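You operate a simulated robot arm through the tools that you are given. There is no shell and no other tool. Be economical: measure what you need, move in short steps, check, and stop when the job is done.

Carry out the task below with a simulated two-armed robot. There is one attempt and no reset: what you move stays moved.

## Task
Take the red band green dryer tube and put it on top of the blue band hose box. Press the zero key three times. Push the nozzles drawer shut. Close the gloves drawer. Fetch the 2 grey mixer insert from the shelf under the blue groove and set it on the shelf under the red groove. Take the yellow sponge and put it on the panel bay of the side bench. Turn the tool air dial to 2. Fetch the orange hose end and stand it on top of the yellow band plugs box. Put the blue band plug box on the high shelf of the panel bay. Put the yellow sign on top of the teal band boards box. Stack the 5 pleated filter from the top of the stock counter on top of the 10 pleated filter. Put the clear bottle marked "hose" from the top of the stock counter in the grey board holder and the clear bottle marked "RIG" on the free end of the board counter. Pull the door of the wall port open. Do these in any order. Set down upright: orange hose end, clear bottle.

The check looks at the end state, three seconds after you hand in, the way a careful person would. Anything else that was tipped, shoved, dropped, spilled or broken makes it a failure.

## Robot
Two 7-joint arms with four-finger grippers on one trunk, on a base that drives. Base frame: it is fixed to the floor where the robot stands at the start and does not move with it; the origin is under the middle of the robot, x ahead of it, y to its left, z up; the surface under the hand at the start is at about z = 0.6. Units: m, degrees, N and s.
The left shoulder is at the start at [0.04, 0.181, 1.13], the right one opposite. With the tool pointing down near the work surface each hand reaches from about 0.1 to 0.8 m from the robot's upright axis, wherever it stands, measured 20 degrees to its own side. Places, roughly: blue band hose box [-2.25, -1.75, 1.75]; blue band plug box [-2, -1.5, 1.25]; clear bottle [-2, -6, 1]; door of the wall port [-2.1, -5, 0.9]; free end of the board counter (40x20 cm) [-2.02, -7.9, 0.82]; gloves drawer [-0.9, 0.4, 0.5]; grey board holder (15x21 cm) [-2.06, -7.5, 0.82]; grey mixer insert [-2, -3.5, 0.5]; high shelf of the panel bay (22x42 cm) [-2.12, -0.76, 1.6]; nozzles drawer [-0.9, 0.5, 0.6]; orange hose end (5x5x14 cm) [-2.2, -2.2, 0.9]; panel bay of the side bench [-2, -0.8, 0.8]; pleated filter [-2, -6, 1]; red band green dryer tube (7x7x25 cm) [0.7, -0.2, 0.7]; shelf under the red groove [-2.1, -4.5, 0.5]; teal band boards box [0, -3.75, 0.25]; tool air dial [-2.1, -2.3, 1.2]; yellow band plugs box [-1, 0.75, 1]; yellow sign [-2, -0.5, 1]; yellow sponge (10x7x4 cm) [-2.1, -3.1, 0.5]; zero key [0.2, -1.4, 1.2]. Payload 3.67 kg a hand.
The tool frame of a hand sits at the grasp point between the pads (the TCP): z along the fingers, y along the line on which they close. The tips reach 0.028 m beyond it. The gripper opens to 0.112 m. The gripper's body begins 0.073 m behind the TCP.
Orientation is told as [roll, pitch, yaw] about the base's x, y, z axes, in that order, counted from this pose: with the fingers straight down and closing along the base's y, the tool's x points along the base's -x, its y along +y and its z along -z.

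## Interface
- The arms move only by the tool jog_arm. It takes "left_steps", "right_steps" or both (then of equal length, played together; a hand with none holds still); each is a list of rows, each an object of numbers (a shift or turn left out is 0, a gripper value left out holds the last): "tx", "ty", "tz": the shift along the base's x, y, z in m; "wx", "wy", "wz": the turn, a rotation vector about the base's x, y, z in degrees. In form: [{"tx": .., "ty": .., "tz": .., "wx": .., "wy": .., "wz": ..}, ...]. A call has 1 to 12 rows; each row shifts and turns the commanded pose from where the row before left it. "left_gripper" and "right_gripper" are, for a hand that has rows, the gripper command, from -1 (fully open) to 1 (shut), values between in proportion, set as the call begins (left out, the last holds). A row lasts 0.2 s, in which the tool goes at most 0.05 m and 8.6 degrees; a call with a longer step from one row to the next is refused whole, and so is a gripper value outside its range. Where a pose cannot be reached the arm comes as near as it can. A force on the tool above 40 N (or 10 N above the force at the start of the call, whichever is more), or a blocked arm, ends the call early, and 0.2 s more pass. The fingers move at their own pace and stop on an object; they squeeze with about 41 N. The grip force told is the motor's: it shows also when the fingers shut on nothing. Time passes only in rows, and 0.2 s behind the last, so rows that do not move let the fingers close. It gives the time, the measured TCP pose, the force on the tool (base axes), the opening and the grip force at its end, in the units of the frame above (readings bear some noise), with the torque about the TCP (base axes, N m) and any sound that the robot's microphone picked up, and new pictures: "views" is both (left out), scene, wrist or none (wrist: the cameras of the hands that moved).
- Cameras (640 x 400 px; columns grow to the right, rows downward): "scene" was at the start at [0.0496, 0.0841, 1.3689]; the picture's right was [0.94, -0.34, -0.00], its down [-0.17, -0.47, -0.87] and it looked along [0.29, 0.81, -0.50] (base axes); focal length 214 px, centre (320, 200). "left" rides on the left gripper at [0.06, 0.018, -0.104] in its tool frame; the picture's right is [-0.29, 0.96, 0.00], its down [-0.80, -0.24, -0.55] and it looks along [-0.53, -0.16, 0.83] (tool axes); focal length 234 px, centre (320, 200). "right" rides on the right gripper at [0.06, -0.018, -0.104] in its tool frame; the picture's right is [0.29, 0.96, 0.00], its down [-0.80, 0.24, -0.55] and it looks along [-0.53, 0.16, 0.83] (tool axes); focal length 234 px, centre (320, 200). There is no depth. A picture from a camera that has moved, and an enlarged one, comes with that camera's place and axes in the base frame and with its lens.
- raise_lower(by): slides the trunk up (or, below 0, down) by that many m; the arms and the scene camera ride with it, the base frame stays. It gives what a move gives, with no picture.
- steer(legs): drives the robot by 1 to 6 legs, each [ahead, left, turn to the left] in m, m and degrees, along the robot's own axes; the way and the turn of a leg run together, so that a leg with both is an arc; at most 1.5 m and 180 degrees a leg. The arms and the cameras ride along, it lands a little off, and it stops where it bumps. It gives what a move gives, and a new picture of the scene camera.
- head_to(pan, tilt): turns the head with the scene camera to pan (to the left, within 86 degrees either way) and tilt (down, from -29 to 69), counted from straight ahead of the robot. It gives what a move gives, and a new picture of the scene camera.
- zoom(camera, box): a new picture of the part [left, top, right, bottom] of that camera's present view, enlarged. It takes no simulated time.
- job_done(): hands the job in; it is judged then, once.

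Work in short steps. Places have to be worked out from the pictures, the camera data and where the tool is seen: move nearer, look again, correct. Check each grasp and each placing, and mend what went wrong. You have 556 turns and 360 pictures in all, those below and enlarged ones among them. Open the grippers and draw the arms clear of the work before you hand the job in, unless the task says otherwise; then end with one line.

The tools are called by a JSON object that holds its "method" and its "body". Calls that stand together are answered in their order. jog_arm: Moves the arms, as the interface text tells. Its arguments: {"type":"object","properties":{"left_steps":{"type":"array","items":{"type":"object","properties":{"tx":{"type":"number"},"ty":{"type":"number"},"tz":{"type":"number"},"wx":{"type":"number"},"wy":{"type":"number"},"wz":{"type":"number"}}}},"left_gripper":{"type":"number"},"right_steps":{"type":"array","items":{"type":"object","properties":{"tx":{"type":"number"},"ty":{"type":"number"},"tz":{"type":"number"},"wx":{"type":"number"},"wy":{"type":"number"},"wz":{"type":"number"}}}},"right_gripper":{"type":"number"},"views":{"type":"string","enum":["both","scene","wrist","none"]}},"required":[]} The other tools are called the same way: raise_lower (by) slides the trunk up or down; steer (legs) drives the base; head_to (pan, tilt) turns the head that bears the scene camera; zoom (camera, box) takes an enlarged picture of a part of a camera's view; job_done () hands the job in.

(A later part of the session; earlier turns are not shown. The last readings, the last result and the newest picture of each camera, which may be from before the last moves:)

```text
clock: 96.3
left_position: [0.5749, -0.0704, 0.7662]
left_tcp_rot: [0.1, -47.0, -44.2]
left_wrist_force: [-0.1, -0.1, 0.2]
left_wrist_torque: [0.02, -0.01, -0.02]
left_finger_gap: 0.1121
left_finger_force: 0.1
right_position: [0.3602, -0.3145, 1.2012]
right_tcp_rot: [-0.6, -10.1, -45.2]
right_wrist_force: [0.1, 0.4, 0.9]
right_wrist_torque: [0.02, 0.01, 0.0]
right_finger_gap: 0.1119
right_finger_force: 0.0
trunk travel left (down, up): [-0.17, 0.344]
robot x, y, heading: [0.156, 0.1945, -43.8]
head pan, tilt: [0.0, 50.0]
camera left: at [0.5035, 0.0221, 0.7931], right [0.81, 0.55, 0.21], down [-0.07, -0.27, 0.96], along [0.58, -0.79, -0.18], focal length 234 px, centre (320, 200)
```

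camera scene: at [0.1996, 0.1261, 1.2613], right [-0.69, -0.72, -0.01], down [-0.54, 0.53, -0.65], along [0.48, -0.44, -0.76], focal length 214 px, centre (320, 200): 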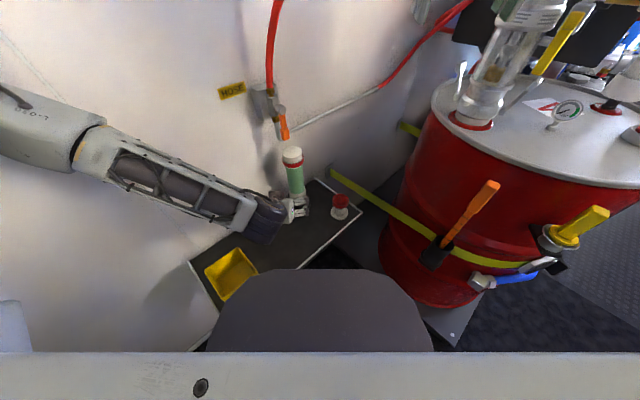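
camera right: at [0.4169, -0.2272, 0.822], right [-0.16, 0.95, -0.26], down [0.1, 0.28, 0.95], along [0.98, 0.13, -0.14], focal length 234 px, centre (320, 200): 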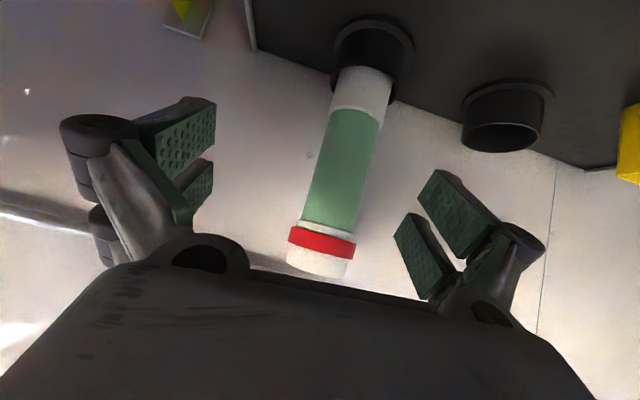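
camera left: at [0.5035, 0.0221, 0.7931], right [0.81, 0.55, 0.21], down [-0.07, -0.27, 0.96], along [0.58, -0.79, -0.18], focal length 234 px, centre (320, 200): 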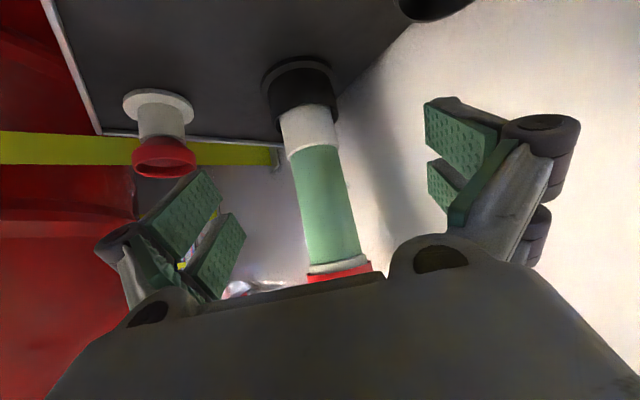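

0.146 m ahead and 2 cm right remain. I move the arm forward in steps.

{"method": "jog_arm", "body": {"left_steps": [{"tx": -0.008, "ty": -0.014}, {"tx": 0.012, "ty": -0.025}, {"tx": 0.02, "ty": -0.02}, {"tx": 0.02, "ty": -0.02}, {}], "left_gripper": -1, "views": "wrist"}}

```text
clock: 97.5
left_position: [0.6315, -0.1328, 0.7807]
left_tcp_rot: [-0.3, -46.5, -44.4]
left_wrist_force: [0.8, -0.1, -0.2]
left_wrist_torque: [0.01, 0.02, 0.01]
left_finger_gap: 0.112
left_finger_force: 0.1
left hand out of reach, approached as far as the arm can: row 1, 2, 3, 4
right_position: [0.3595, -0.3179, 1.2024]
right_tcp_rot: [-0.6, -10.1, -45.4]
right_wrist_force: [-0.1, 1.5, -0.1]
right_wrist_torque: [-0.01, -0.05, 0.01]
right_finger_gap: 0.112
right_finger_force: 0.0
trunk travel left (down, up): [-0.17, 0.344]
robot x, y, heading: [0.155, 0.1933, -43.9]
head pan, tilt: [0.0, 50.0]
camera left: at [0.5609, -0.0392, 0.8091], right [0.81, 0.54, 0.21], down [-0.06, -0.27, 0.96], along [0.58, -0.79, -0.19], focal length 234 px, centre (320, 200)
```

left: 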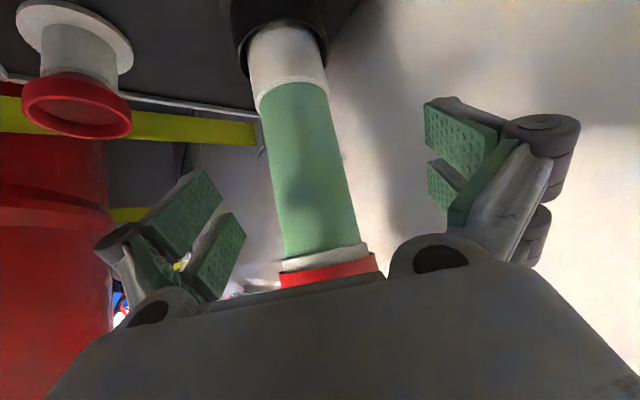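

Almost there: about 6 cm to go, tube between the fingers. I advance the rest.

{"method": "jog_arm", "body": {"left_steps": [{"tx": 0.012, "ty": -0.025}, {"tx": 0.014, "ty": -0.02}, {}], "left_gripper": -1, "views": "wrist"}}

```text
clock: 98.3
left_position: [0.6636, -0.1585, 0.7932]
left_tcp_rot: [0.0, -46.5, -44.7]
left_wrist_force: [0.0, -0.9, -0.9]
left_wrist_torque: [-0.03, 0.03, 0.02]
left_finger_gap: 0.1119
left_finger_force: 0.2
left hand out of reach, approached as far as the arm can: row 1, 2
right_position: [0.3586, -0.3215, 1.1994]
right_tcp_rot: [-0.7, -10.1, -45.5]
right_wrist_force: [-0.2, 0.7, -0.2]
right_wrist_torque: [-0.01, -0.01, -0.02]
right_finger_gap: 0.1119
right_finger_force: 0.0
trunk travel left (down, up): [-0.17, 0.344]
robot x, y, heading: [0.1566, 0.1928, -44.1]
head pan, tilt: [0.0, 50.0]
camera left: at [0.5937, -0.0653, 0.8217], right [0.81, 0.54, 0.21], down [-0.06, -0.28, 0.96], along [0.58, -0.79, -0.19], focal length 234 px, centre (320, 200)
```

left: 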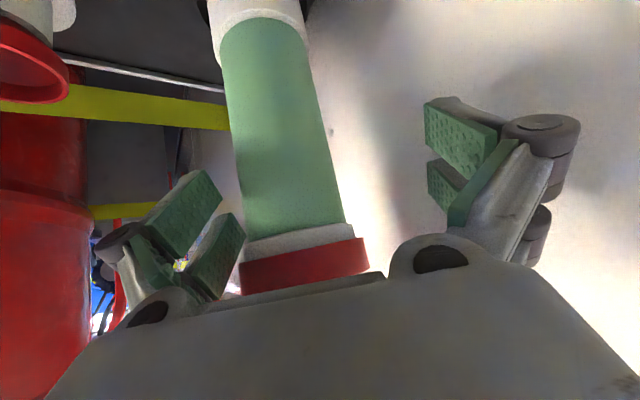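

The tube is about 2 cm to the image-left of centre and 2 cm deeper. I shift accordingly.

{"method": "jog_arm", "body": {"left_steps": [{"tx": -0.015, "ty": -0.012}, {"tx": 0.0, "ty": -0.018, "tz": -0.01}, {}], "left_gripper": -1, "views": "wrist"}}

```text
clock: 99.1
left_position: [0.6592, -0.16, 0.8013]
left_tcp_rot: [0.0, -46.6, -44.4]
left_wrist_force: [-0.1, -0.1, -0.6]
left_wrist_torque: [0.02, 0.01, -0.02]
left_finger_gap: 0.1121
left_finger_force: 0.1
left hand out of reach, approached as far as the arm can: row 1, 2
right_position: [0.3601, -0.321, 1.2008]
right_tcp_rot: [-0.7, -10.0, -45.3]
right_wrist_force: [0.1, 0.6, 0.2]
right_wrist_torque: [-0.01, 0.0, -0.01]
right_finger_gap: 0.1121
right_finger_force: 0.0
trunk travel left (down, up): [-0.17, 0.344]
robot x, y, heading: [0.1573, 0.1936, -44.1]
head pan, tilt: [0.0, 50.0]
camera left: at [0.588, -0.0661, 0.8297], right [0.81, 0.55, 0.21], down [-0.06, -0.27, 0.96], along [0.58, -0.79, -0.19], focal length 234 px, centre (320, 200)
```

left: 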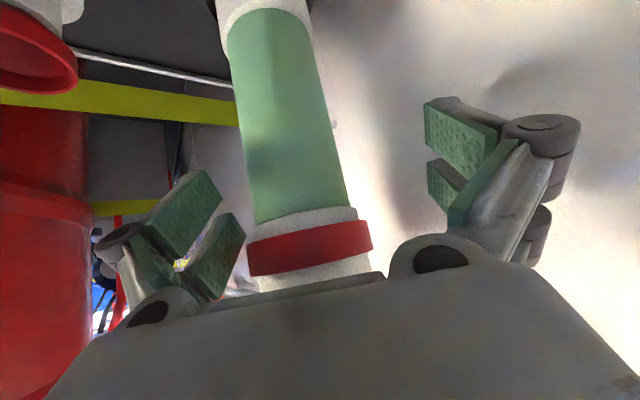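

The arm limit stops inward moves, so I use trunk and base: down 4.5 cm, base 1.8 cm right.

{"method": "raise_lower", "body": {"by": -0.045}}

{"method": "steer", "body": {"legs": [[0.015, -0.018, 0]]}}

{"method": "jog_arm", "body": {"left_steps": [{}], "views": "wrist"}}

```text
clock: 99.9
left_position: [0.6619, -0.1574, 0.7627]
left_tcp_rot: [-0.1, -47.2, -44.2]
left_wrist_force: [0.8, -0.1, -0.3]
left_wrist_torque: [0.01, -0.01, 0.01]
left_finger_gap: 0.1121
left_finger_force: 0.0
right_position: [0.3616, -0.3169, 1.1565]
right_tcp_rot: [-0.6, -10.2, -45.3]
right_wrist_force: [-0.6, 0.0, 0.3]
right_wrist_torque: [-0.03, -0.01, -0.02]
right_finger_gap: 0.1122
right_finger_force: 0.1
trunk travel left (down, up): [-0.125, 0.389]
robot x, y, heading: [0.1557, 0.1951, -43.8]
head pan, tilt: [0.0, 50.0]
```

```text
clock: 100.6
left_position: [0.6636, -0.1598, 0.7648]
left_tcp_rot: [-0.4, -47.5, -44.0]
left_wrist_force: [1.2, 0.1, 0.0]
left_wrist_torque: [-0.03, 0.01, 0.02]
left_finger_gap: 0.1118
left_finger_force: 0.0
right_position: [0.3661, -0.3161, 1.1548]
right_tcp_rot: [-0.8, -9.9, -45.1]
right_wrist_force: [0.9, -0.4, 0.6]
right_wrist_torque: [0.02, 0.04, -0.03]
right_finger_gap: 0.112
right_finger_force: 0.0
trunk travel left (down, up): [-0.125, 0.389]
robot x, y, heading: [0.1543, 0.1923, -43.7]
head pan, tilt: [0.0, 50.0]
stopped in leg 1: the robot was blocked; the commanded pose is now the measured one
camera scene: at [0.2028, 0.1256, 1.2148], right [-0.69, -0.72, -0.01], down [-0.54, 0.53, -0.65], along [0.48, -0.44, -0.76], focal length 214 px, centre (320, 200)
```

scene: 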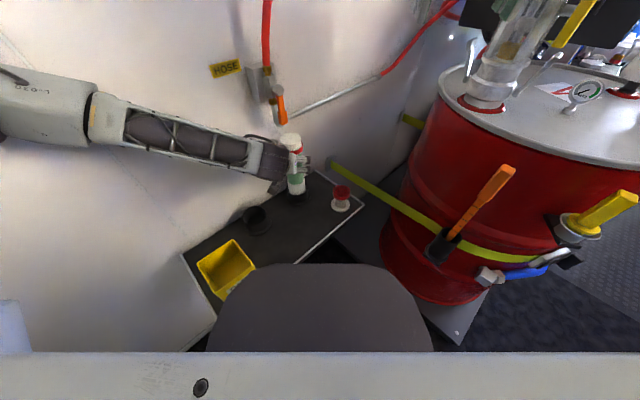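

```text
clock: 101.0
left_position: [0.6634, -0.1587, 0.7647]
left_tcp_rot: [-0.2, -47.4, -44.0]
left_wrist_force: [-0.1, -0.1, 0.5]
left_wrist_torque: [0.01, -0.03, -0.01]
left_finger_gap: 0.1119
left_finger_force: 0.1
right_position: [0.3641, -0.3155, 1.1559]
right_tcp_rot: [-0.8, -10.0, -45.1]
right_wrist_force: [-0.2, 0.3, -0.2]
right_wrist_torque: [0.0, -0.01, -0.01]
right_finger_gap: 0.1122
right_finger_force: 0.1
trunk travel left (down, up): [-0.125, 0.389]
robot x, y, heading: [0.155, 0.1968, -43.9]
head pan, tilt: [0.0, 50.0]
camera left: at [0.5918, -0.065, 0.791], right [0.81, 0.55, 0.21], down [-0.07, -0.26, 0.96], along [0.58, -0.79, -0.17], focal length 234 px, centre (320, 200)
```

left: 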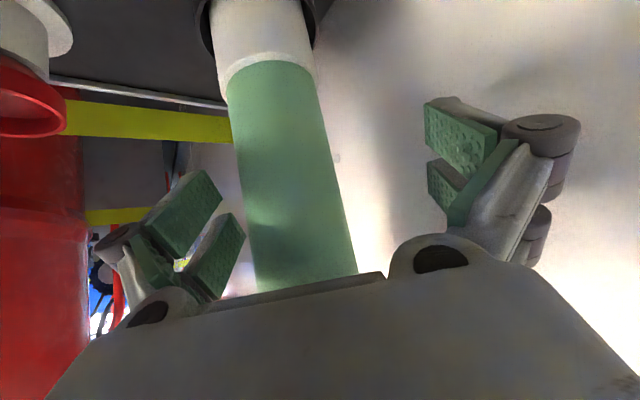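

I free the base by backing 1.5 cm while strafing 2.5 cm right, then push the arm forward.

{"method": "steer", "body": {"legs": [[-0.015, -0.025, 0]]}}

{"method": "jog_arm", "body": {"left_steps": [{"tx": 0.018, "ty": -0.018}, {"tx": 0.01, "ty": -0.01}, {}], "left_gripper": -1, "views": "wrist"}}

```text
clock: 101.8
left_position: [0.6487, -0.1656, 0.7526]
left_tcp_rot: [-1.4, -46.5, -43.1]
left_wrist_force: [0.9, 0.0, 0.7]
left_wrist_torque: [0.02, 0.0, 0.0]
left_finger_gap: 0.1119
left_finger_force: 0.1
right_position: [0.3576, -0.3245, 1.1504]
right_tcp_rot: [-1.6, -9.3, -45.0]
right_wrist_force: [-0.4, -0.3, 0.2]
right_wrist_torque: [-0.01, -0.03, -0.02]
right_finger_gap: 0.1121
right_finger_force: 0.0
trunk travel left (down, up): [-0.125, 0.389]
robot x, y, heading: [0.1263, 0.1873, -43.9]
head pan, tilt: [0.0, 50.0]
camera scene: at [0.1967, 0.1179, 1.2137], right [-0.69, -0.72, 0.0], down [-0.55, 0.53, -0.64], along [0.46, -0.44, -0.77], focal length 214 px, centre (320, 200)
```

scene: 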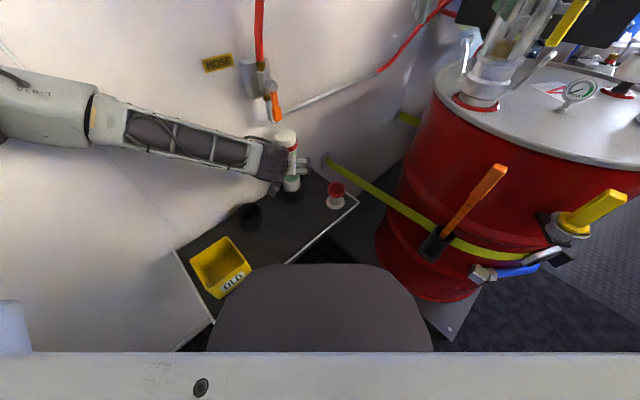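

```text
clock: 102.6
left_position: [0.6803, -0.1823, 0.7601]
left_tcp_rot: [-1.5, -46.5, -43.2]
left_wrist_force: [-4.8, 2.4, -1.2]
left_wrist_torque: [-0.06, 0.0, 0.22]
left_finger_gap: 0.1125
left_finger_force: 0.0
left hand out of reach, approached as far as the arm can: row 1, 2
right_position: [0.3557, -0.3236, 1.1524]
right_tcp_rot: [-1.6, -9.1, -45.0]
right_wrist_force: [0.8, 0.7, -0.4]
right_wrist_torque: [-0.06, 0.0, 0.04]
right_finger_gap: 0.1121
right_finger_force: 0.2
trunk travel left (down, up): [-0.125, 0.389]
robot x, y, heading: [0.1255, 0.187, -43.8]
head pan, tilt: [0.0, 50.0]
camera left: at [0.6086, -0.0881, 0.7876], right [0.81, 0.55, 0.19], down [-0.05, -0.26, 0.96], along [0.58, -0.79, -0.19], focal length 234 px, centre (320, 200)
```

left: 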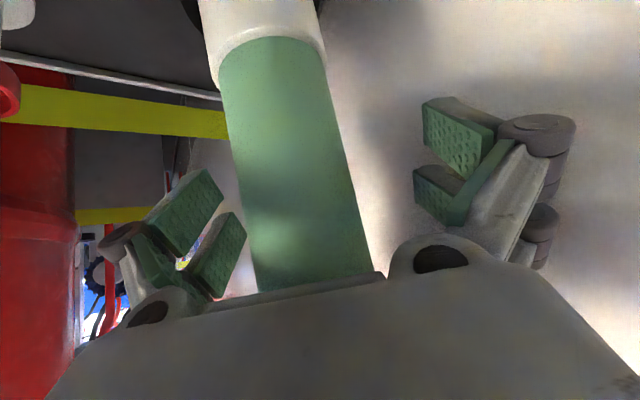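

The tube is well within the pads; the right finger just touches the wall. I close the gripper.

{"method": "jog_arm", "body": {"left_steps": [{"tx": -0.006, "ty": -0.002}, {}, {}, {}, {}], "left_gripper": 1, "views": "wrist"}}

```text
clock: 103.8
left_position: [0.6721, -0.1836, 0.7614]
left_tcp_rot: [-1.7, -46.4, -43.4]
left_wrist_force: [-14.8, -10.0, 0.0]
left_wrist_torque: [-1.24, 1.59, -0.05]
left_finger_gap: 0.0554
left_finger_force: 40.7
left hand out of reach, approached as far as the arm can: row 1
right_position: [0.3559, -0.3242, 1.1502]
right_tcp_rot: [-1.4, -9.2, -45.1]
right_wrist_force: [-0.3, -0.1, -0.4]
right_wrist_torque: [0.0, -0.01, -0.02]
right_finger_gap: 0.1121
right_finger_force: 0.0
trunk travel left (down, up): [-0.125, 0.389]
robot x, y, heading: [0.1287, 0.1855, -43.7]
head pan, tilt: [0.0, 50.0]
camera left: at [0.6011, -0.0891, 0.7893], right [0.82, 0.55, 0.19], down [-0.05, -0.26, 0.96], along [0.58, -0.8, -0.19], focal length 234 px, centre (320, 200)
```

left: 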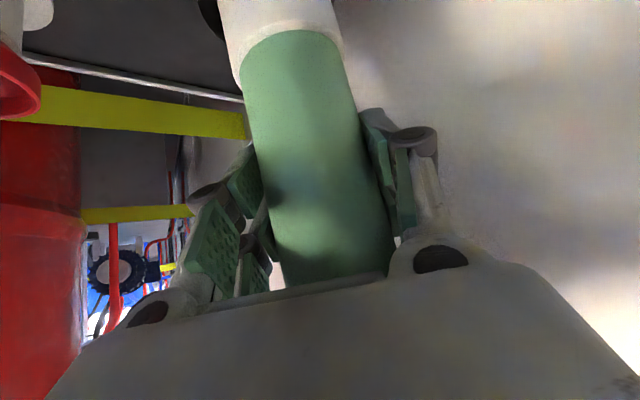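

Gripped (gap 55 mm). I lift 3 cm with the trunk and check.

{"method": "raise_lower", "body": {"by": 0.03}}

{"method": "head_to", "body": {"pan": 8, "tilt": 40}}

{"method": "zoom", "body": {"camera": "scene", "box": [220, 50, 440, 220]}}

```text
clock: 104.6
left_position: [0.6725, -0.1823, 0.7921]
left_tcp_rot: [-1.4, -46.6, -43.2]
left_wrist_force: [-15.3, -7.3, 2.5]
left_wrist_torque: [-1.0, 2.15, 0.04]
left_finger_gap: 0.0548
left_finger_force: 41.0
right_position: [0.355, -0.3254, 1.1824]
right_tcp_rot: [-1.4, -9.2, -45.0]
right_wrist_force: [0.5, -0.1, 0.0]
right_wrist_torque: [0.0, 0.0, 0.03]
right_finger_gap: 0.1118
right_finger_force: 0.1
trunk travel left (down, up): [-0.155, 0.359]
robot x, y, heading: [0.1266, 0.1882, -43.6]
head pan, tilt: [0.0, 50.0]
```

```text
clock: 105.3
left_position: [0.6733, -0.1824, 0.7918]
left_tcp_rot: [-1.4, -46.5, -43.2]
left_wrist_force: [-14.6, -9.2, 2.9]
left_wrist_torque: [-1.35, 1.98, -0.03]
left_finger_gap: 0.0555
left_finger_force: 40.6
right_position: [0.355, -0.3253, 1.1813]
right_tcp_rot: [-1.5, -9.2, -45.2]
right_wrist_force: [0.0, 0.4, 1.1]
right_wrist_torque: [0.01, -0.04, -0.02]
right_finger_gap: 0.1117
right_finger_force: 0.1
trunk travel left (down, up): [-0.155, 0.359]
robot x, y, heading: [0.1275, 0.1899, -43.7]
head pan, tilt: [8.0, 40.0]
camera scene: at [0.2082, 0.121, 1.2585], right [-0.58, -0.81, 0.0], down [-0.52, 0.38, -0.77], along [0.62, -0.45, -0.64], focal length 214 px, centre (320, 200)
```

scene: 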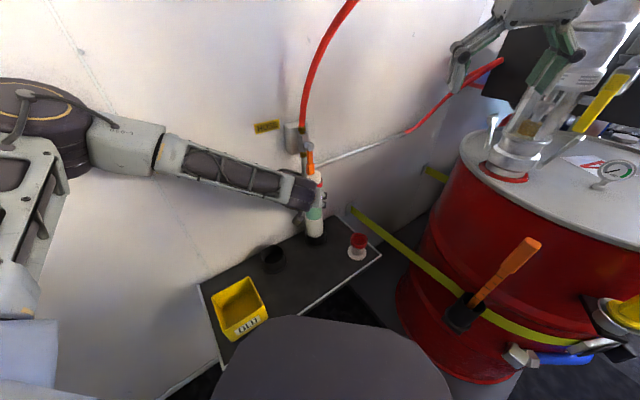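

```text
2.35 times, centred on (330, 135) of scene
camera zoom: at [0.2082, 0.121, 1.2585], right [-0.58, -0.81, 0.0], down [-0.52, 0.38, -0.77], along [0.62, -0.45, -0.64], focal length 505 px, centre (296, 353)
```

zoom: 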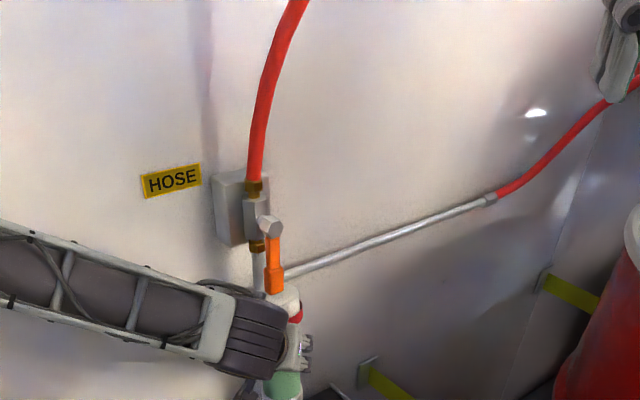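

The orange piece is a valve lever just above the tube's cap. I look with the wrist camera whether the tube bottom has cleared the cup.

{"method": "zoom", "body": {"camera": "left", "box": [120, 0, 440, 200]}}

{"method": "zoom", "body": {"camera": "scene", "box": [260, 170, 380, 270]}}

```text
2.00 times, centred on (280, 100) of left
camera zoom: at [0.6024, -0.0885, 0.8202], right [0.81, 0.55, 0.19], down [-0.05, -0.26, 0.96], along [0.58, -0.79, -0.19], focal length 468 px, centre (400, 400)
```

zoom: 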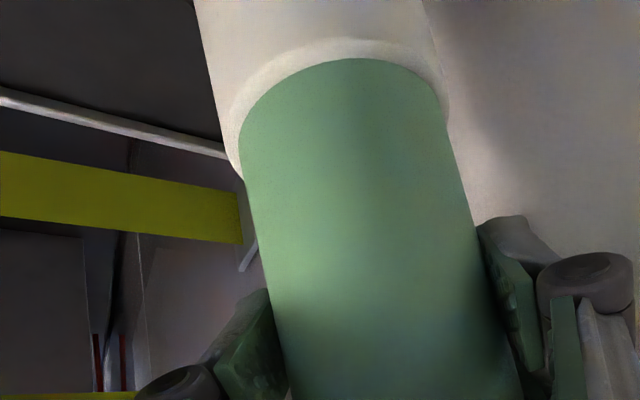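

```text
4.00 times, centred on (320, 220) of scene
camera zoom: at [0.2082, 0.121, 1.2585], right [-0.58, -0.81, 0.0], down [-0.52, 0.38, -0.77], along [0.62, -0.45, -0.64], focal length 858 px, centre (320, 120)
```

zoom: 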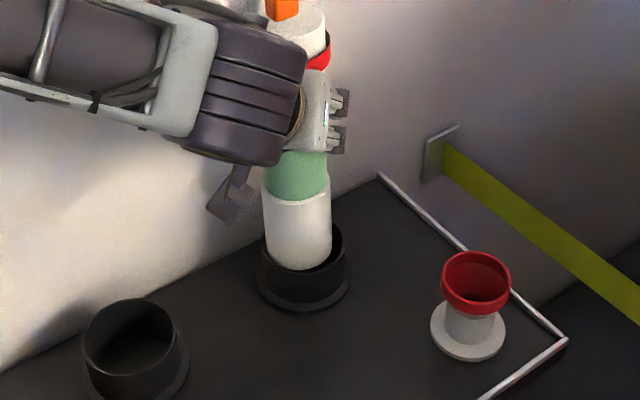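

The bottom is nearly clear of the cup rim. I raise 2 cm more.

{"method": "raise_lower", "body": {"by": 0.02}}

{"method": "zoom", "body": {"camera": "scene", "box": [240, 100, 400, 260]}}

```text
clock: 106.0
left_position: [0.6754, -0.1785, 0.8054]
left_tcp_rot: [-1.0, -45.9, -43.4]
left_wrist_force: [-11.0, 6.0, -31.9]
left_wrist_torque: [-1.61, -2.02, 0.04]
left_finger_gap: 0.0548
left_finger_force: 41.3
right_position: [0.3577, -0.3231, 1.2013]
right_tcp_rot: [-1.6, -9.0, -45.0]
right_wrist_force: [-0.4, -0.6, -0.2]
right_wrist_torque: [-0.01, -0.04, 0.0]
right_finger_gap: 0.1122
right_finger_force: 0.2
trunk travel left (down, up): [-0.175, 0.339]
robot x, y, heading: [0.1299, 0.188, -43.5]
head pan, tilt: [8.0, 40.0]
```

```text
2.50 times, centred on (320, 180) of scene
camera zoom: at [0.211, 0.121, 1.2783], right [-0.58, -0.81, 0.0], down [-0.52, 0.38, -0.76], along [0.62, -0.45, -0.64], focal length 536 px, centre (320, 250)
```

zoom: 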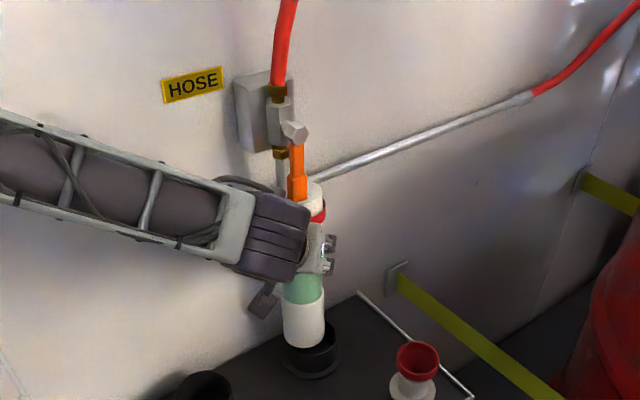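

The cap presses on the lever (32 N). I lower 6 mm, then lean the tube top toward the robot about its foot to clear the lever.

{"method": "raise_lower", "body": {"by": -0.008}}

{"method": "jog_arm", "body": {"left_steps": [{"tx": -0.013, "wy": -5}, {"tx": -0.013, "wy": -5}, {"tx": -0.005}], "left_gripper": 1, "views": "scene"}}

{"method": "zoom", "body": {"camera": "scene", "box": [240, 100, 400, 260]}}

```text
clock: 106.5
left_position: [0.6756, -0.1827, 0.8051]
left_tcp_rot: [-1.5, -46.7, -43.1]
left_wrist_force: [-5.1, 4.7, -7.0]
left_wrist_torque: [-0.61, -0.61, 0.02]
left_finger_gap: 0.0548
left_finger_force: 41.3
right_position: [0.3567, -0.3246, 1.1936]
right_tcp_rot: [-1.5, -9.2, -45.0]
right_wrist_force: [-0.3, 0.2, 0.0]
right_wrist_torque: [0.03, 0.01, 0.01]
right_finger_gap: 0.1118
right_finger_force: 0.0
trunk travel left (down, up): [-0.167, 0.347]
robot x, y, heading: [0.1267, 0.1875, -43.9]
head pan, tilt: [8.0, 40.0]
```

```text
clock: 107.3
left_position: [0.6534, -0.1592, 0.8154]
left_tcp_rot: [9.9, -53.1, -52.0]
left_wrist_force: [3.7, 0.2, -11.4]
left_wrist_torque: [-0.13, 0.4, -0.01]
left_finger_gap: 0.0551
left_finger_force: 41.2
left hand out of reach, approached as far as the arm can: row 1, 2
right_position: [0.357, -0.324, 1.1935]
right_tcp_rot: [-1.5, -9.1, -45.0]
right_wrist_force: [0.2, -0.2, -0.1]
right_wrist_torque: [-0.01, -0.02, 0.01]
right_finger_gap: 0.1122
right_finger_force: 0.1
trunk travel left (down, up): [-0.167, 0.347]
robot x, y, heading: [0.1278, 0.1861, -43.8]
head pan, tilt: [8.0, 40.0]
camera scene: at [0.2109, 0.121, 1.2704], right [-0.58, -0.81, 0.0], down [-0.52, 0.38, -0.77], along [0.62, -0.45, -0.64], focal length 214 px, centre (320, 200)
```

scene: 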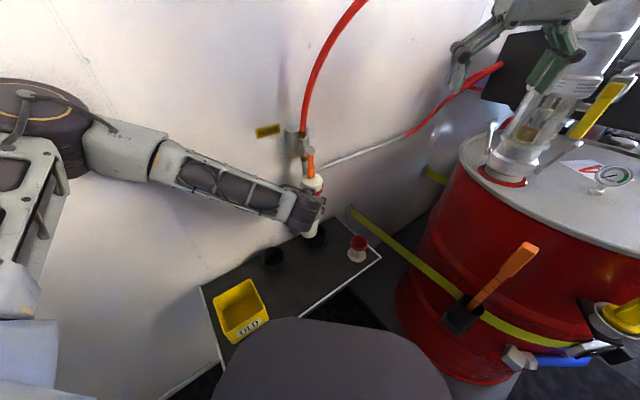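

```text
2.50 times, centred on (320, 180) of scene
camera zoom: at [0.2109, 0.121, 1.2704], right [-0.58, -0.81, 0.0], down [-0.52, 0.38, -0.77], along [0.62, -0.45, -0.64], focal length 536 px, centre (320, 250)
```

zoom: 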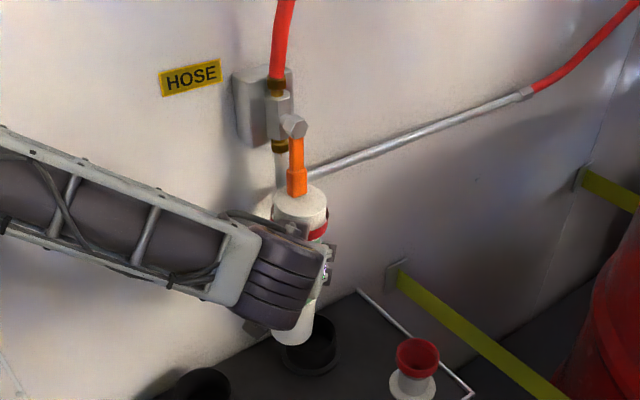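

The tube foot seems to be out of the cup. I back the base off 5 cm and check.

{"method": "steer", "body": {"legs": [[-0.05, 0, 0]]}}

{"method": "zoom", "body": {"camera": "scene", "box": [240, 100, 400, 260]}}

```text
clock: 108.3
left_position: [0.6162, -0.1237, 0.8185]
left_tcp_rot: [9.8, -53.3, -52.0]
left_wrist_force: [-0.3, -0.1, -3.4]
left_wrist_torque: [-0.03, 0.02, -0.01]
left_finger_gap: 0.0546
left_finger_force: 41.0
right_position: [0.3197, -0.2881, 1.1944]
right_tcp_rot: [-1.5, -9.3, -45.0]
right_wrist_force: [-0.8, -0.3, 0.8]
right_wrist_torque: [-0.04, -0.03, 0.0]
right_finger_gap: 0.1119
right_finger_force: 0.1
trunk travel left (down, up): [-0.167, 0.347]
robot x, y, heading: [0.0917, 0.2209, -43.6]
head pan, tilt: [8.0, 40.0]
camera scene: at [0.1731, 0.1568, 1.2707], right [-0.58, -0.81, 0.0], down [-0.52, 0.37, -0.77], along [0.62, -0.45, -0.64], focal length 214 px, centre (320, 200)
```

scene: 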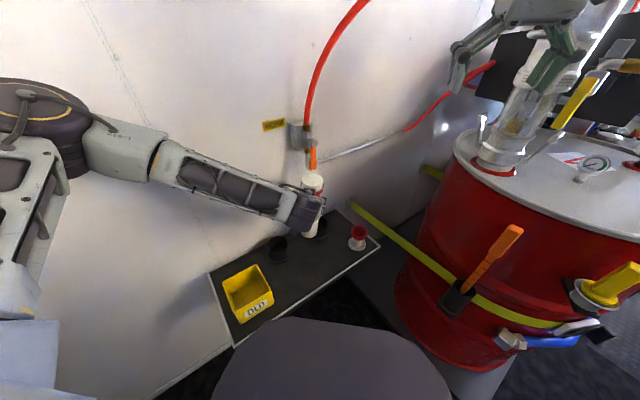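

```text
2.50 times, centred on (320, 180) of scene
camera zoom: at [0.1731, 0.1568, 1.2707], right [-0.58, -0.81, 0.0], down [-0.52, 0.37, -0.77], along [0.62, -0.45, -0.64], focal length 536 px, centre (320, 250)
```

zoom: 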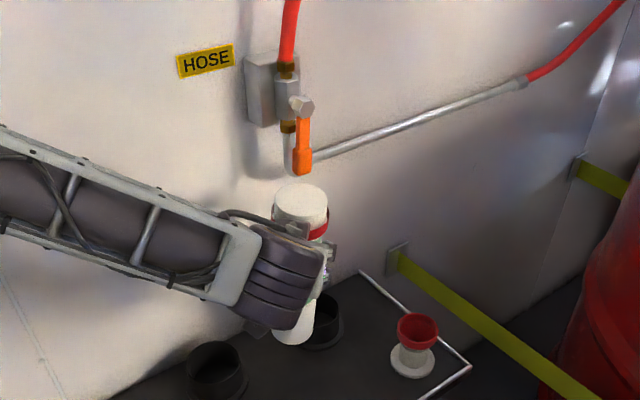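

The tube is free (3.4 N weight) and the lever is untouched. I back off, raise the trunk and pull the tube in and up before turning.

{"method": "steer", "body": {"legs": [[-0.2, 0, 0]]}}

{"method": "raise_lower", "body": {"by": 0.34}}

{"method": "jog_arm", "body": {"left_steps": [{"tz": 0.03, "tx": -0.02, "ty": 0.02}, {"tz": 0.03, "tx": -0.02, "ty": 0.02}, {"tz": 0.03, "tx": -0.02, "ty": 0.02}, {"tz": 0.03, "tx": -0.02, "ty": 0.02}, {"tz": 0.03}, {"tz": 0.03}], "left_gripper": 1, "views": "scene"}}

```text
clock: 109.9
left_position: [0.4732, 0.0115, 0.8179]
left_tcp_rot: [9.8, -53.2, -52.0]
left_wrist_force: [-0.4, 0.0, -4.2]
left_wrist_torque: [-0.01, 0.0, 0.0]
left_finger_gap: 0.055
left_finger_force: 41.2
right_position: [0.1763, -0.1516, 1.1947]
right_tcp_rot: [-1.4, -9.4, -45.0]
right_wrist_force: [0.2, 0.9, -0.4]
right_wrist_torque: [-0.01, -0.06, 0.02]
right_finger_gap: 0.112
right_finger_force: 0.0
trunk travel left (down, up): [-0.167, 0.347]
robot x, y, heading: [-0.0525, 0.3621, -43.8]
head pan, tilt: [8.0, 40.0]
camera scene: at [0.0297, 0.2938, 1.2707], right [-0.58, -0.81, 0.0], down [-0.52, 0.38, -0.77], along [0.62, -0.45, -0.64], focal length 214 px, centre (320, 200)
```

scene: 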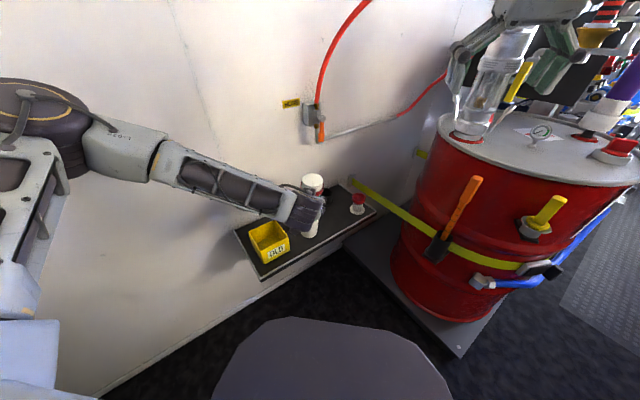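

```text
clock: 113.2
left_position: [0.4741, 0.0112, 1.1566]
left_tcp_rot: [9.8, -53.1, -51.9]
left_wrist_force: [0.4, 0.2, -5.1]
left_wrist_torque: [0.02, 0.02, 0.0]
left_finger_gap: 0.0548
left_finger_force: 41.0
right_position: [0.1771, -0.1524, 1.532]
right_tcp_rot: [-1.5, -9.2, -45.1]
right_wrist_force: [0.9, 0.9, 0.0]
right_wrist_torque: [-0.01, 0.02, -0.02]
right_finger_gap: 0.1118
right_finger_force: 0.1
trunk travel left (down, up): [-0.507, 0.007]
robot x, y, heading: [-0.0507, 0.3588, -43.8]
head pan, tilt: [8.0, 40.0]
```

```text
clock: 114.6
left_position: [0.393, 0.0922, 1.3377]
left_tcp_rot: [9.9, -53.1, -52.2]
left_wrist_force: [-0.2, -0.8, -3.8]
left_wrist_torque: [-0.01, 0.02, -0.04]
left_finger_gap: 0.0548
left_finger_force: 41.0
right_position: [0.1755, -0.1524, 1.5327]
right_tcp_rot: [-1.5, -9.1, -45.0]
right_wrist_force: [-0.5, -0.1, 0.9]
right_wrist_torque: [0.04, 0.0, 0.01]
right_finger_gap: 0.112
right_finger_force: 0.1
trunk travel left (down, up): [-0.507, 0.007]
robot x, y, heading: [-0.0528, 0.3583, -44.0]
head pan, tilt: [8.0, 40.0]
camera scene: at [0.0301, 0.2931, 1.6099], right [-0.58, -0.81, 0.0], down [-0.52, 0.38, -0.77], along [0.62, -0.45, -0.64], focal length 214 px, centre (320, 200)
```

scene: 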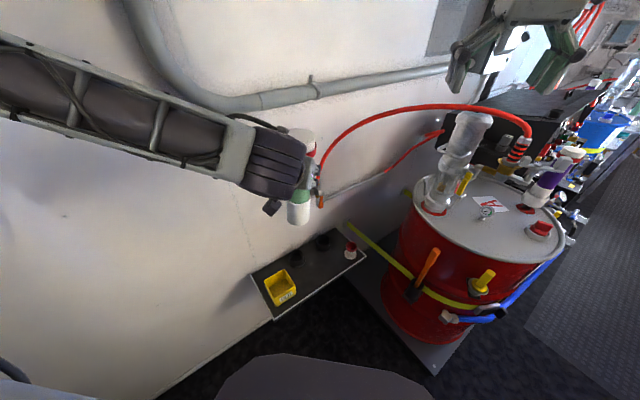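

The tube is raised safely. I strafe away from the shelf, turn left to face the side bench (heading 180°), and drive to near y≈-1.5.

{"method": "steer", "body": {"legs": [[0.12, -0.5, 0], [0, 0, 112], [0, 0, 112], [0.55, 1.4, 0]]}}

{"method": "head_to", "body": {"pan": 0, "tilt": 10}}

```text
refused: leg 4 is longer than a leg can be; nothing moved
```

```text
clock: 115.6
left_position: [0.3925, 0.0925, 1.3377]
left_tcp_rot: [9.9, -53.2, -51.9]
left_wrist_force: [-0.9, -0.4, -3.6]
left_wrist_torque: [-0.02, 0.01, 0.0]
left_finger_gap: 0.0548
left_finger_force: 40.7
right_position: [0.176, -0.1527, 1.5336]
right_tcp_rot: [-1.6, -9.2, -45.1]
right_wrist_force: [0.1, -0.3, 1.0]
right_wrist_torque: [0.01, -0.01, 0.01]
right_finger_gap: 0.112
right_finger_force: 0.1
trunk travel left (down, up): [-0.507, 0.007]
robot x, y, heading: [-0.049, 0.3548, -43.9]
head pan, tilt: [0.0, 10.0]
camera scene: at [0.0289, 0.2785, 1.6575], right [-0.69, -0.72, 0.0], down [-0.13, 0.12, -0.98], along [0.71, -0.68, -0.18], focal length 214 px, centre (320, 200)
```

scene: 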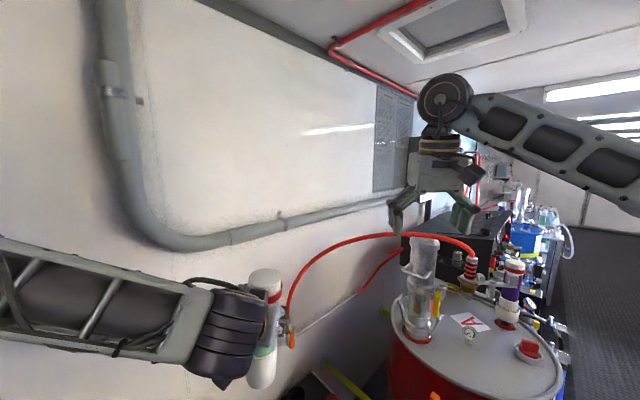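

Leg 4 was a touch too long; I split it.

{"method": "steer", "body": {"legs": [[0.12, -0.5, 0], [0, 0, 112], [0, 0, 112], [0.3, 0.7, 0], [0.25, 0.7, 0]]}}

```text
clock: 136.2
left_position: [-1.3657, -1.5865, 1.338]
left_tcp_rot: [9.9, -53.2, 172.1]
left_wrist_force: [0.3, -0.1, -4.0]
left_wrist_torque: [0.02, 0.0, -0.02]
left_finger_gap: 0.0547
left_finger_force: 40.3
right_position: [-1.3813, -1.2599, 1.5331]
right_tcp_rot: [-1.4, -9.3, 179.1]
right_wrist_force: [-0.5, 0.0, 0.4]
right_wrist_torque: [-0.03, -0.02, 0.02]
right_finger_gap: 0.1119
right_finger_force: 0.0
trunk travel left (down, up): [-0.507, 0.007]
robot x, y, heading: [-0.8616, -1.4677, -179.6]
head pan, tilt: [0.0, 10.0]
camera scene: at [-0.976, -1.4673, 1.6576], right [-0.01, 1.0, 0.0], down [0.17, 0.0, -0.98], along [-0.98, -0.01, -0.17], focal length 214 px, centre (320, 200)
```

scene: 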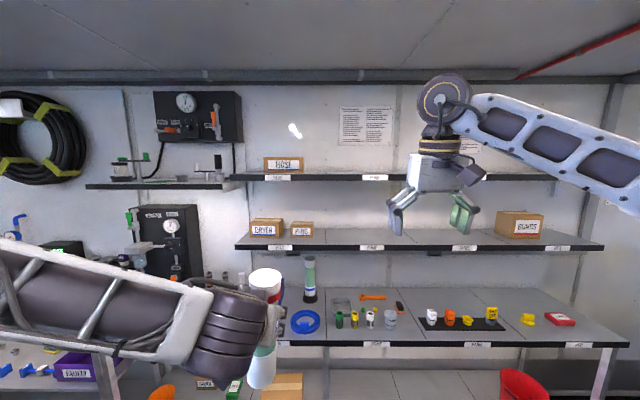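

{"method": "zoom", "body": {"camera": "scene", "box": [220, 130, 420, 255]}}

{"method": "zoom", "body": {"camera": "scene", "box": [240, 230, 640, 400]}}

```text
3.20 times, centred on (320, 192) of scene
camera zoom: at [-0.976, -1.4673, 1.6576], right [-0.01, 1.0, 0.0], down [0.17, 0.0, -0.98], along [-0.98, -0.01, -0.17], focal length 686 px, centre (320, 224)
```

zoom: 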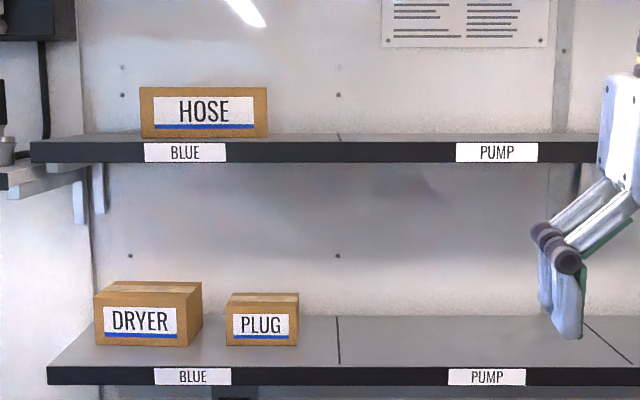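

```text
1.60 times, centred on (440, 315) of scene
camera zoom: at [-0.976, -1.4673, 1.6576], right [-0.01, 1.0, 0.0], down [0.17, 0.0, -0.98], along [-0.98, -0.01, -0.17], focal length 343 px, centre (128, 16)
```

zoom: 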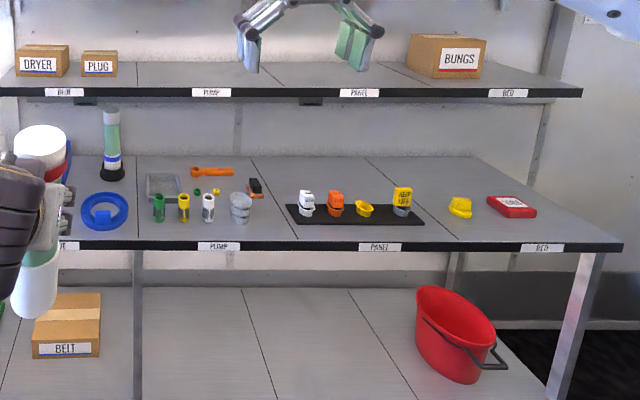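

The HOSE box is on the 1.6 m shelf, top ≈1.69. A 45° hand can't reach that height well, so I'll hand the tube over to the right hand held level and lower on the tube. First I bring the tube upright to the middle.

{"method": "jog_arm", "body": {"left_steps": [{"tx": -0.025, "ty": 0.025, "wx": 2.32, "wy": -2.4}, {"tx": -0.025, "ty": 0.025, "wx": 2.32, "wy": -2.4}, {"tx": -0.025, "ty": 0.025, "wx": 2.32, "wy": -2.4}, {"tx": -0.02, "ty": 0.022, "tz": 0.02}, {}], "right_steps": [{"ty": 0.03}, {"ty": 0.03}, {"ty": 0.03}, {"ty": 0.03}, {}], "left_gripper": 1, "views": "scene"}}

```text
clock: 137.4
left_position: [-1.448, -1.5043, 1.3463]
left_tcp_rot: [-1.6, -46.4, -179.2]
left_wrist_force: [0.6, -0.5, -4.3]
left_wrist_torque: [0.04, -0.04, -0.02]
left_finger_gap: 0.0547
left_finger_force: 41.2
left hand out of reach, approached as far as the arm can: row 4
right_position: [-1.3809, -1.1394, 1.5336]
right_tcp_rot: [-1.6, -9.2, 179.1]
right_wrist_force: [0.2, -0.5, 0.0]
right_wrist_torque: [-0.02, -0.01, 0.03]
right_finger_gap: 0.112
right_finger_force: 0.1
trunk travel left (down, up): [-0.507, 0.007]
robot x, y, heading: [-0.8602, -1.4616, -179.8]
head pan, tilt: [0.0, 10.0]
camera scene: at [-0.9758, -1.4681, 1.6577], right [-0.01, 1.0, 0.0], down [0.17, 0.0, -0.98], along [-0.98, -0.01, -0.17], focal length 214 px, centre (320, 200)
```

scene: 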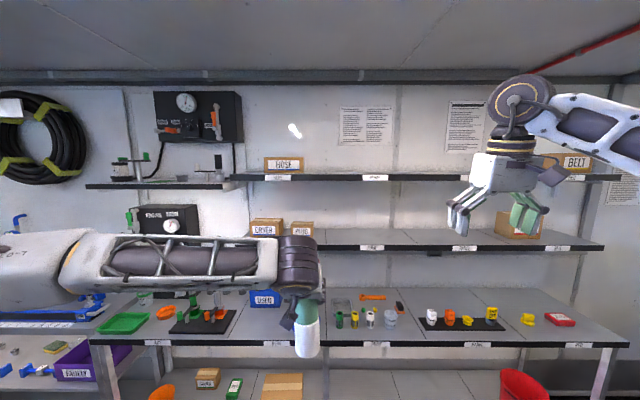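

Tube is upright. Now I tilt the right hand level, moving it toward a spot behind and below the left grip.

{"method": "jog_arm", "body": {"right_steps": [{"tx": 0.004, "ty": -0.012, "tz": -0.023, "wy": 8}, {"tx": 0.004, "ty": -0.012, "tz": -0.023, "wy": 8}, {"tx": 0.004, "ty": -0.012, "tz": -0.023, "wy": 8}, {"tx": 0.004, "ty": -0.012, "tz": -0.023, "wy": 8}, {"tx": 0.004, "ty": -0.012, "tz": -0.023, "wy": 8}, {"tx": 0.004, "ty": -0.012, "tz": -0.023, "wy": 8}, {"tx": 0.004, "ty": -0.012, "tz": -0.023, "wy": 8}, {"tx": 0.004, "ty": -0.012, "tz": -0.023, "wy": 8}, {"tx": 0.004, "ty": -0.012, "tz": -0.023, "wy": 8}, {"ty": -0.012, "tz": -0.023, "wy": 8}, {"wz": 8}, {"wz": 8}], "right_gripper": -1, "views": "both"}}

```text
clock: 140.0
left_position: [-1.4469, -1.5041, 1.3464]
left_tcp_rot: [-1.5, -46.5, -179.1]
left_wrist_force: [0.1, 0.2, -4.1]
left_wrist_torque: [0.01, 0.03, 0.02]
left_finger_gap: 0.055
left_finger_force: 40.4
right_position: [-1.4109, -1.247, 1.3576]
right_tcp_rot: [1.9, -76.0, -167.6]
right_wrist_force: [0.5, 0.5, 0.9]
right_wrist_torque: [0.0, 0.0, -0.01]
right_finger_gap: 0.112
right_finger_force: 0.1
right hand out of reach, approached as far as the arm can: row 7, 8, 9, 10
trunk travel left (down, up): [-0.507, 0.007]
robot x, y, heading: [-0.8602, -1.4692, -179.7]
head pan, tilt: [0.0, 10.0]
camera scene: at [-0.9746, -1.4675, 1.6578], right [-0.01, 1.0, 0.0], down [0.17, 0.0, -0.98], along [-0.98, -0.01, -0.17], focal length 214 px, centre (320, 200)
camera right: at [-1.3042, -1.2007, 1.324], right [0.3, -0.91, -0.27], down [0.39, -0.14, 0.91], along [-0.87, -0.38, 0.31], focal length 234 px, centre (320, 200)
```

scene: 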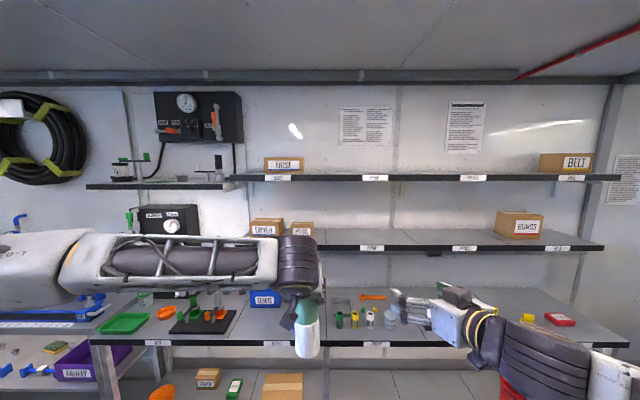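
right: 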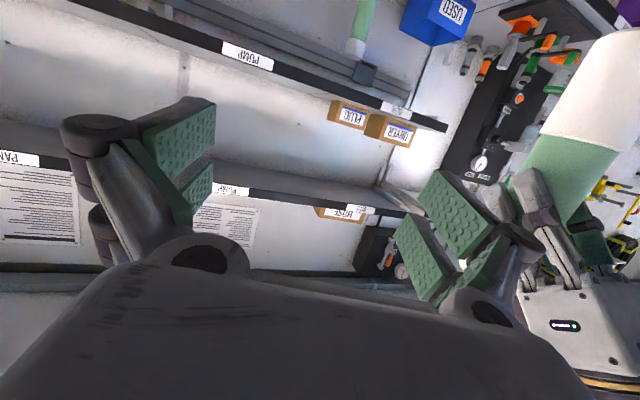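

The right hand is nearly level. I yaw it further toward the tube and lower it.

{"method": "jog_arm", "body": {"right_steps": [{"tx": 0.008, "ty": -0.015, "tz": -0.018, "wz": 8}, {"tx": 0.008, "ty": -0.015, "tz": -0.018, "wz": 8}, {"tx": 0.008, "ty": -0.015, "tz": -0.018, "wz": 8}, {"tx": 0.008, "ty": -0.015, "tz": -0.018, "wz": 8}, {"tx": 0.008, "ty": -0.015, "tz": -0.018, "wz": 8}, {"tx": 0.008, "ty": -0.015, "tz": -0.018, "wz": 8}, {}], "right_gripper": -1, "views": "both"}}

```text
clock: 141.8
left_position: [-1.4478, -1.5042, 1.3441]
left_tcp_rot: [-1.6, -46.3, -179.1]
left_wrist_force: [0.2, -0.5, -4.4]
left_wrist_torque: [0.02, -0.04, -0.03]
left_finger_gap: 0.0551
left_finger_force: 41.3
right_position: [-1.3528, -1.3402, 1.2032]
right_tcp_rot: [28.9, -70.6, -155.3]
right_wrist_force: [0.1, -0.9, -0.2]
right_wrist_torque: [0.03, 0.01, 0.02]
right_finger_gap: 0.1121
right_finger_force: 0.0
right hand out of reach, approached as far as the arm can: row 5, 6
trunk travel left (down, up): [-0.507, 0.007]
robot x, y, heading: [-0.8589, -1.4626, -179.5]
head pan, tilt: [0.0, 10.0]
stopped in row 7 (right hand): the arm was blocked; the commanded pose is now the measured one
camera scene: at [-0.9758, -1.4682, 1.6577], right [-0.01, 1.0, 0.0], down [0.17, 0.0, -0.98], along [-0.98, -0.01, -0.17], focal length 214 px, centre (320, 200)
camera right: at [-1.2913, -1.2391, 1.1725], right [0.83, -0.54, -0.12], down [0.25, 0.18, 0.95], along [-0.49, -0.82, 0.28], focal length 234 px, centre (320, 200)
```

scene: 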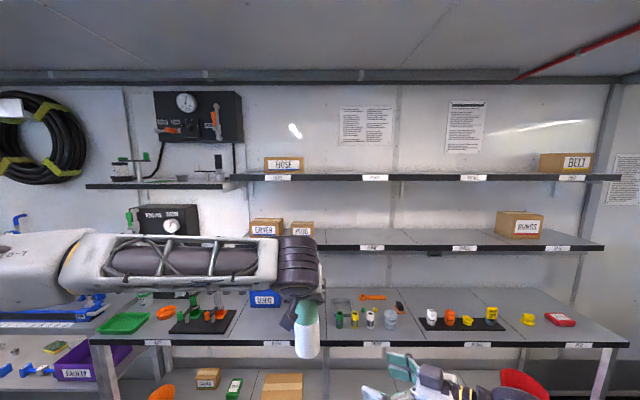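
right: 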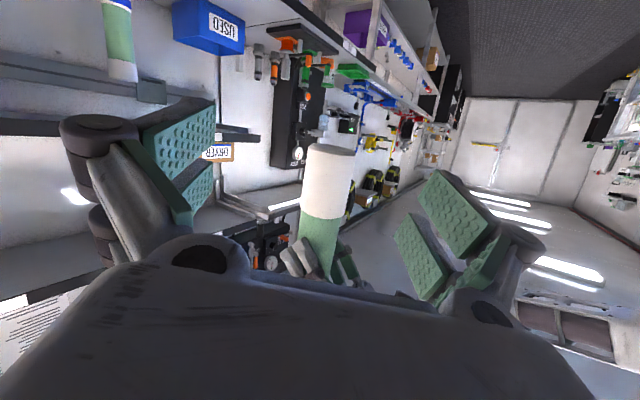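

Right wrist view shows the tube centred between the open fingers. I advance to close around the lower white cap.

{"method": "jog_arm", "body": {"right_steps": [{"tx": -0.018, "ty": -0.033, "tz": 0.006}, {"tx": -0.018, "ty": -0.033, "tz": 0.006}, {"tx": -0.018, "ty": -0.033, "tz": 0.006}, {"tx": -0.018, "ty": -0.033, "tz": 0.006}, {}], "right_gripper": -1, "views": "both"}}

```text
clock: 143.0
left_position: [-1.4469, -1.5037, 1.346]
left_tcp_rot: [-1.5, -46.4, -179.1]
left_wrist_force: [-0.3, -0.1, -3.6]
left_wrist_torque: [-0.02, 0.02, -0.02]
left_finger_gap: 0.055
left_finger_force: 40.8
right_position: [-1.424, -1.4728, 1.2297]
right_tcp_rot: [28.8, -70.6, -155.4]
right_wrist_force: [-0.2, -0.4, 0.3]
right_wrist_torque: [0.0, -0.01, -0.01]
right_finger_gap: 0.1119
right_finger_force: 0.1
trunk travel left (down, up): [-0.507, 0.007]
robot x, y, heading: [-0.8628, -1.4676, -179.9]
head pan, tilt: [0.0, 10.0]
camera scene: at [-0.976, -1.4682, 1.6576], right [-0.01, 1.0, 0.0], down [0.17, 0.0, -0.98], along [-0.98, -0.01, -0.17], focal length 214 px, centre (320, 200)
camera right: at [-1.3627, -1.3722, 1.1994], right [0.83, -0.54, -0.12], down [0.25, 0.18, 0.95], along [-0.49, -0.82, 0.29], focal length 234 px, centre (320, 200)
```

scene: 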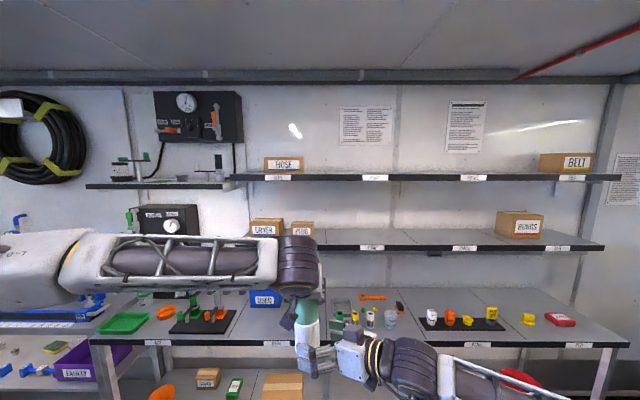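
right: 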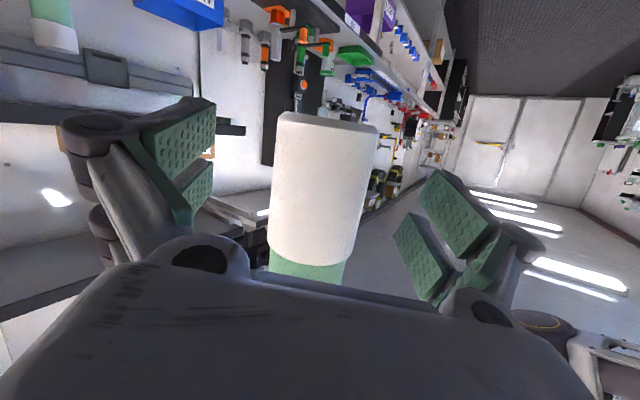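

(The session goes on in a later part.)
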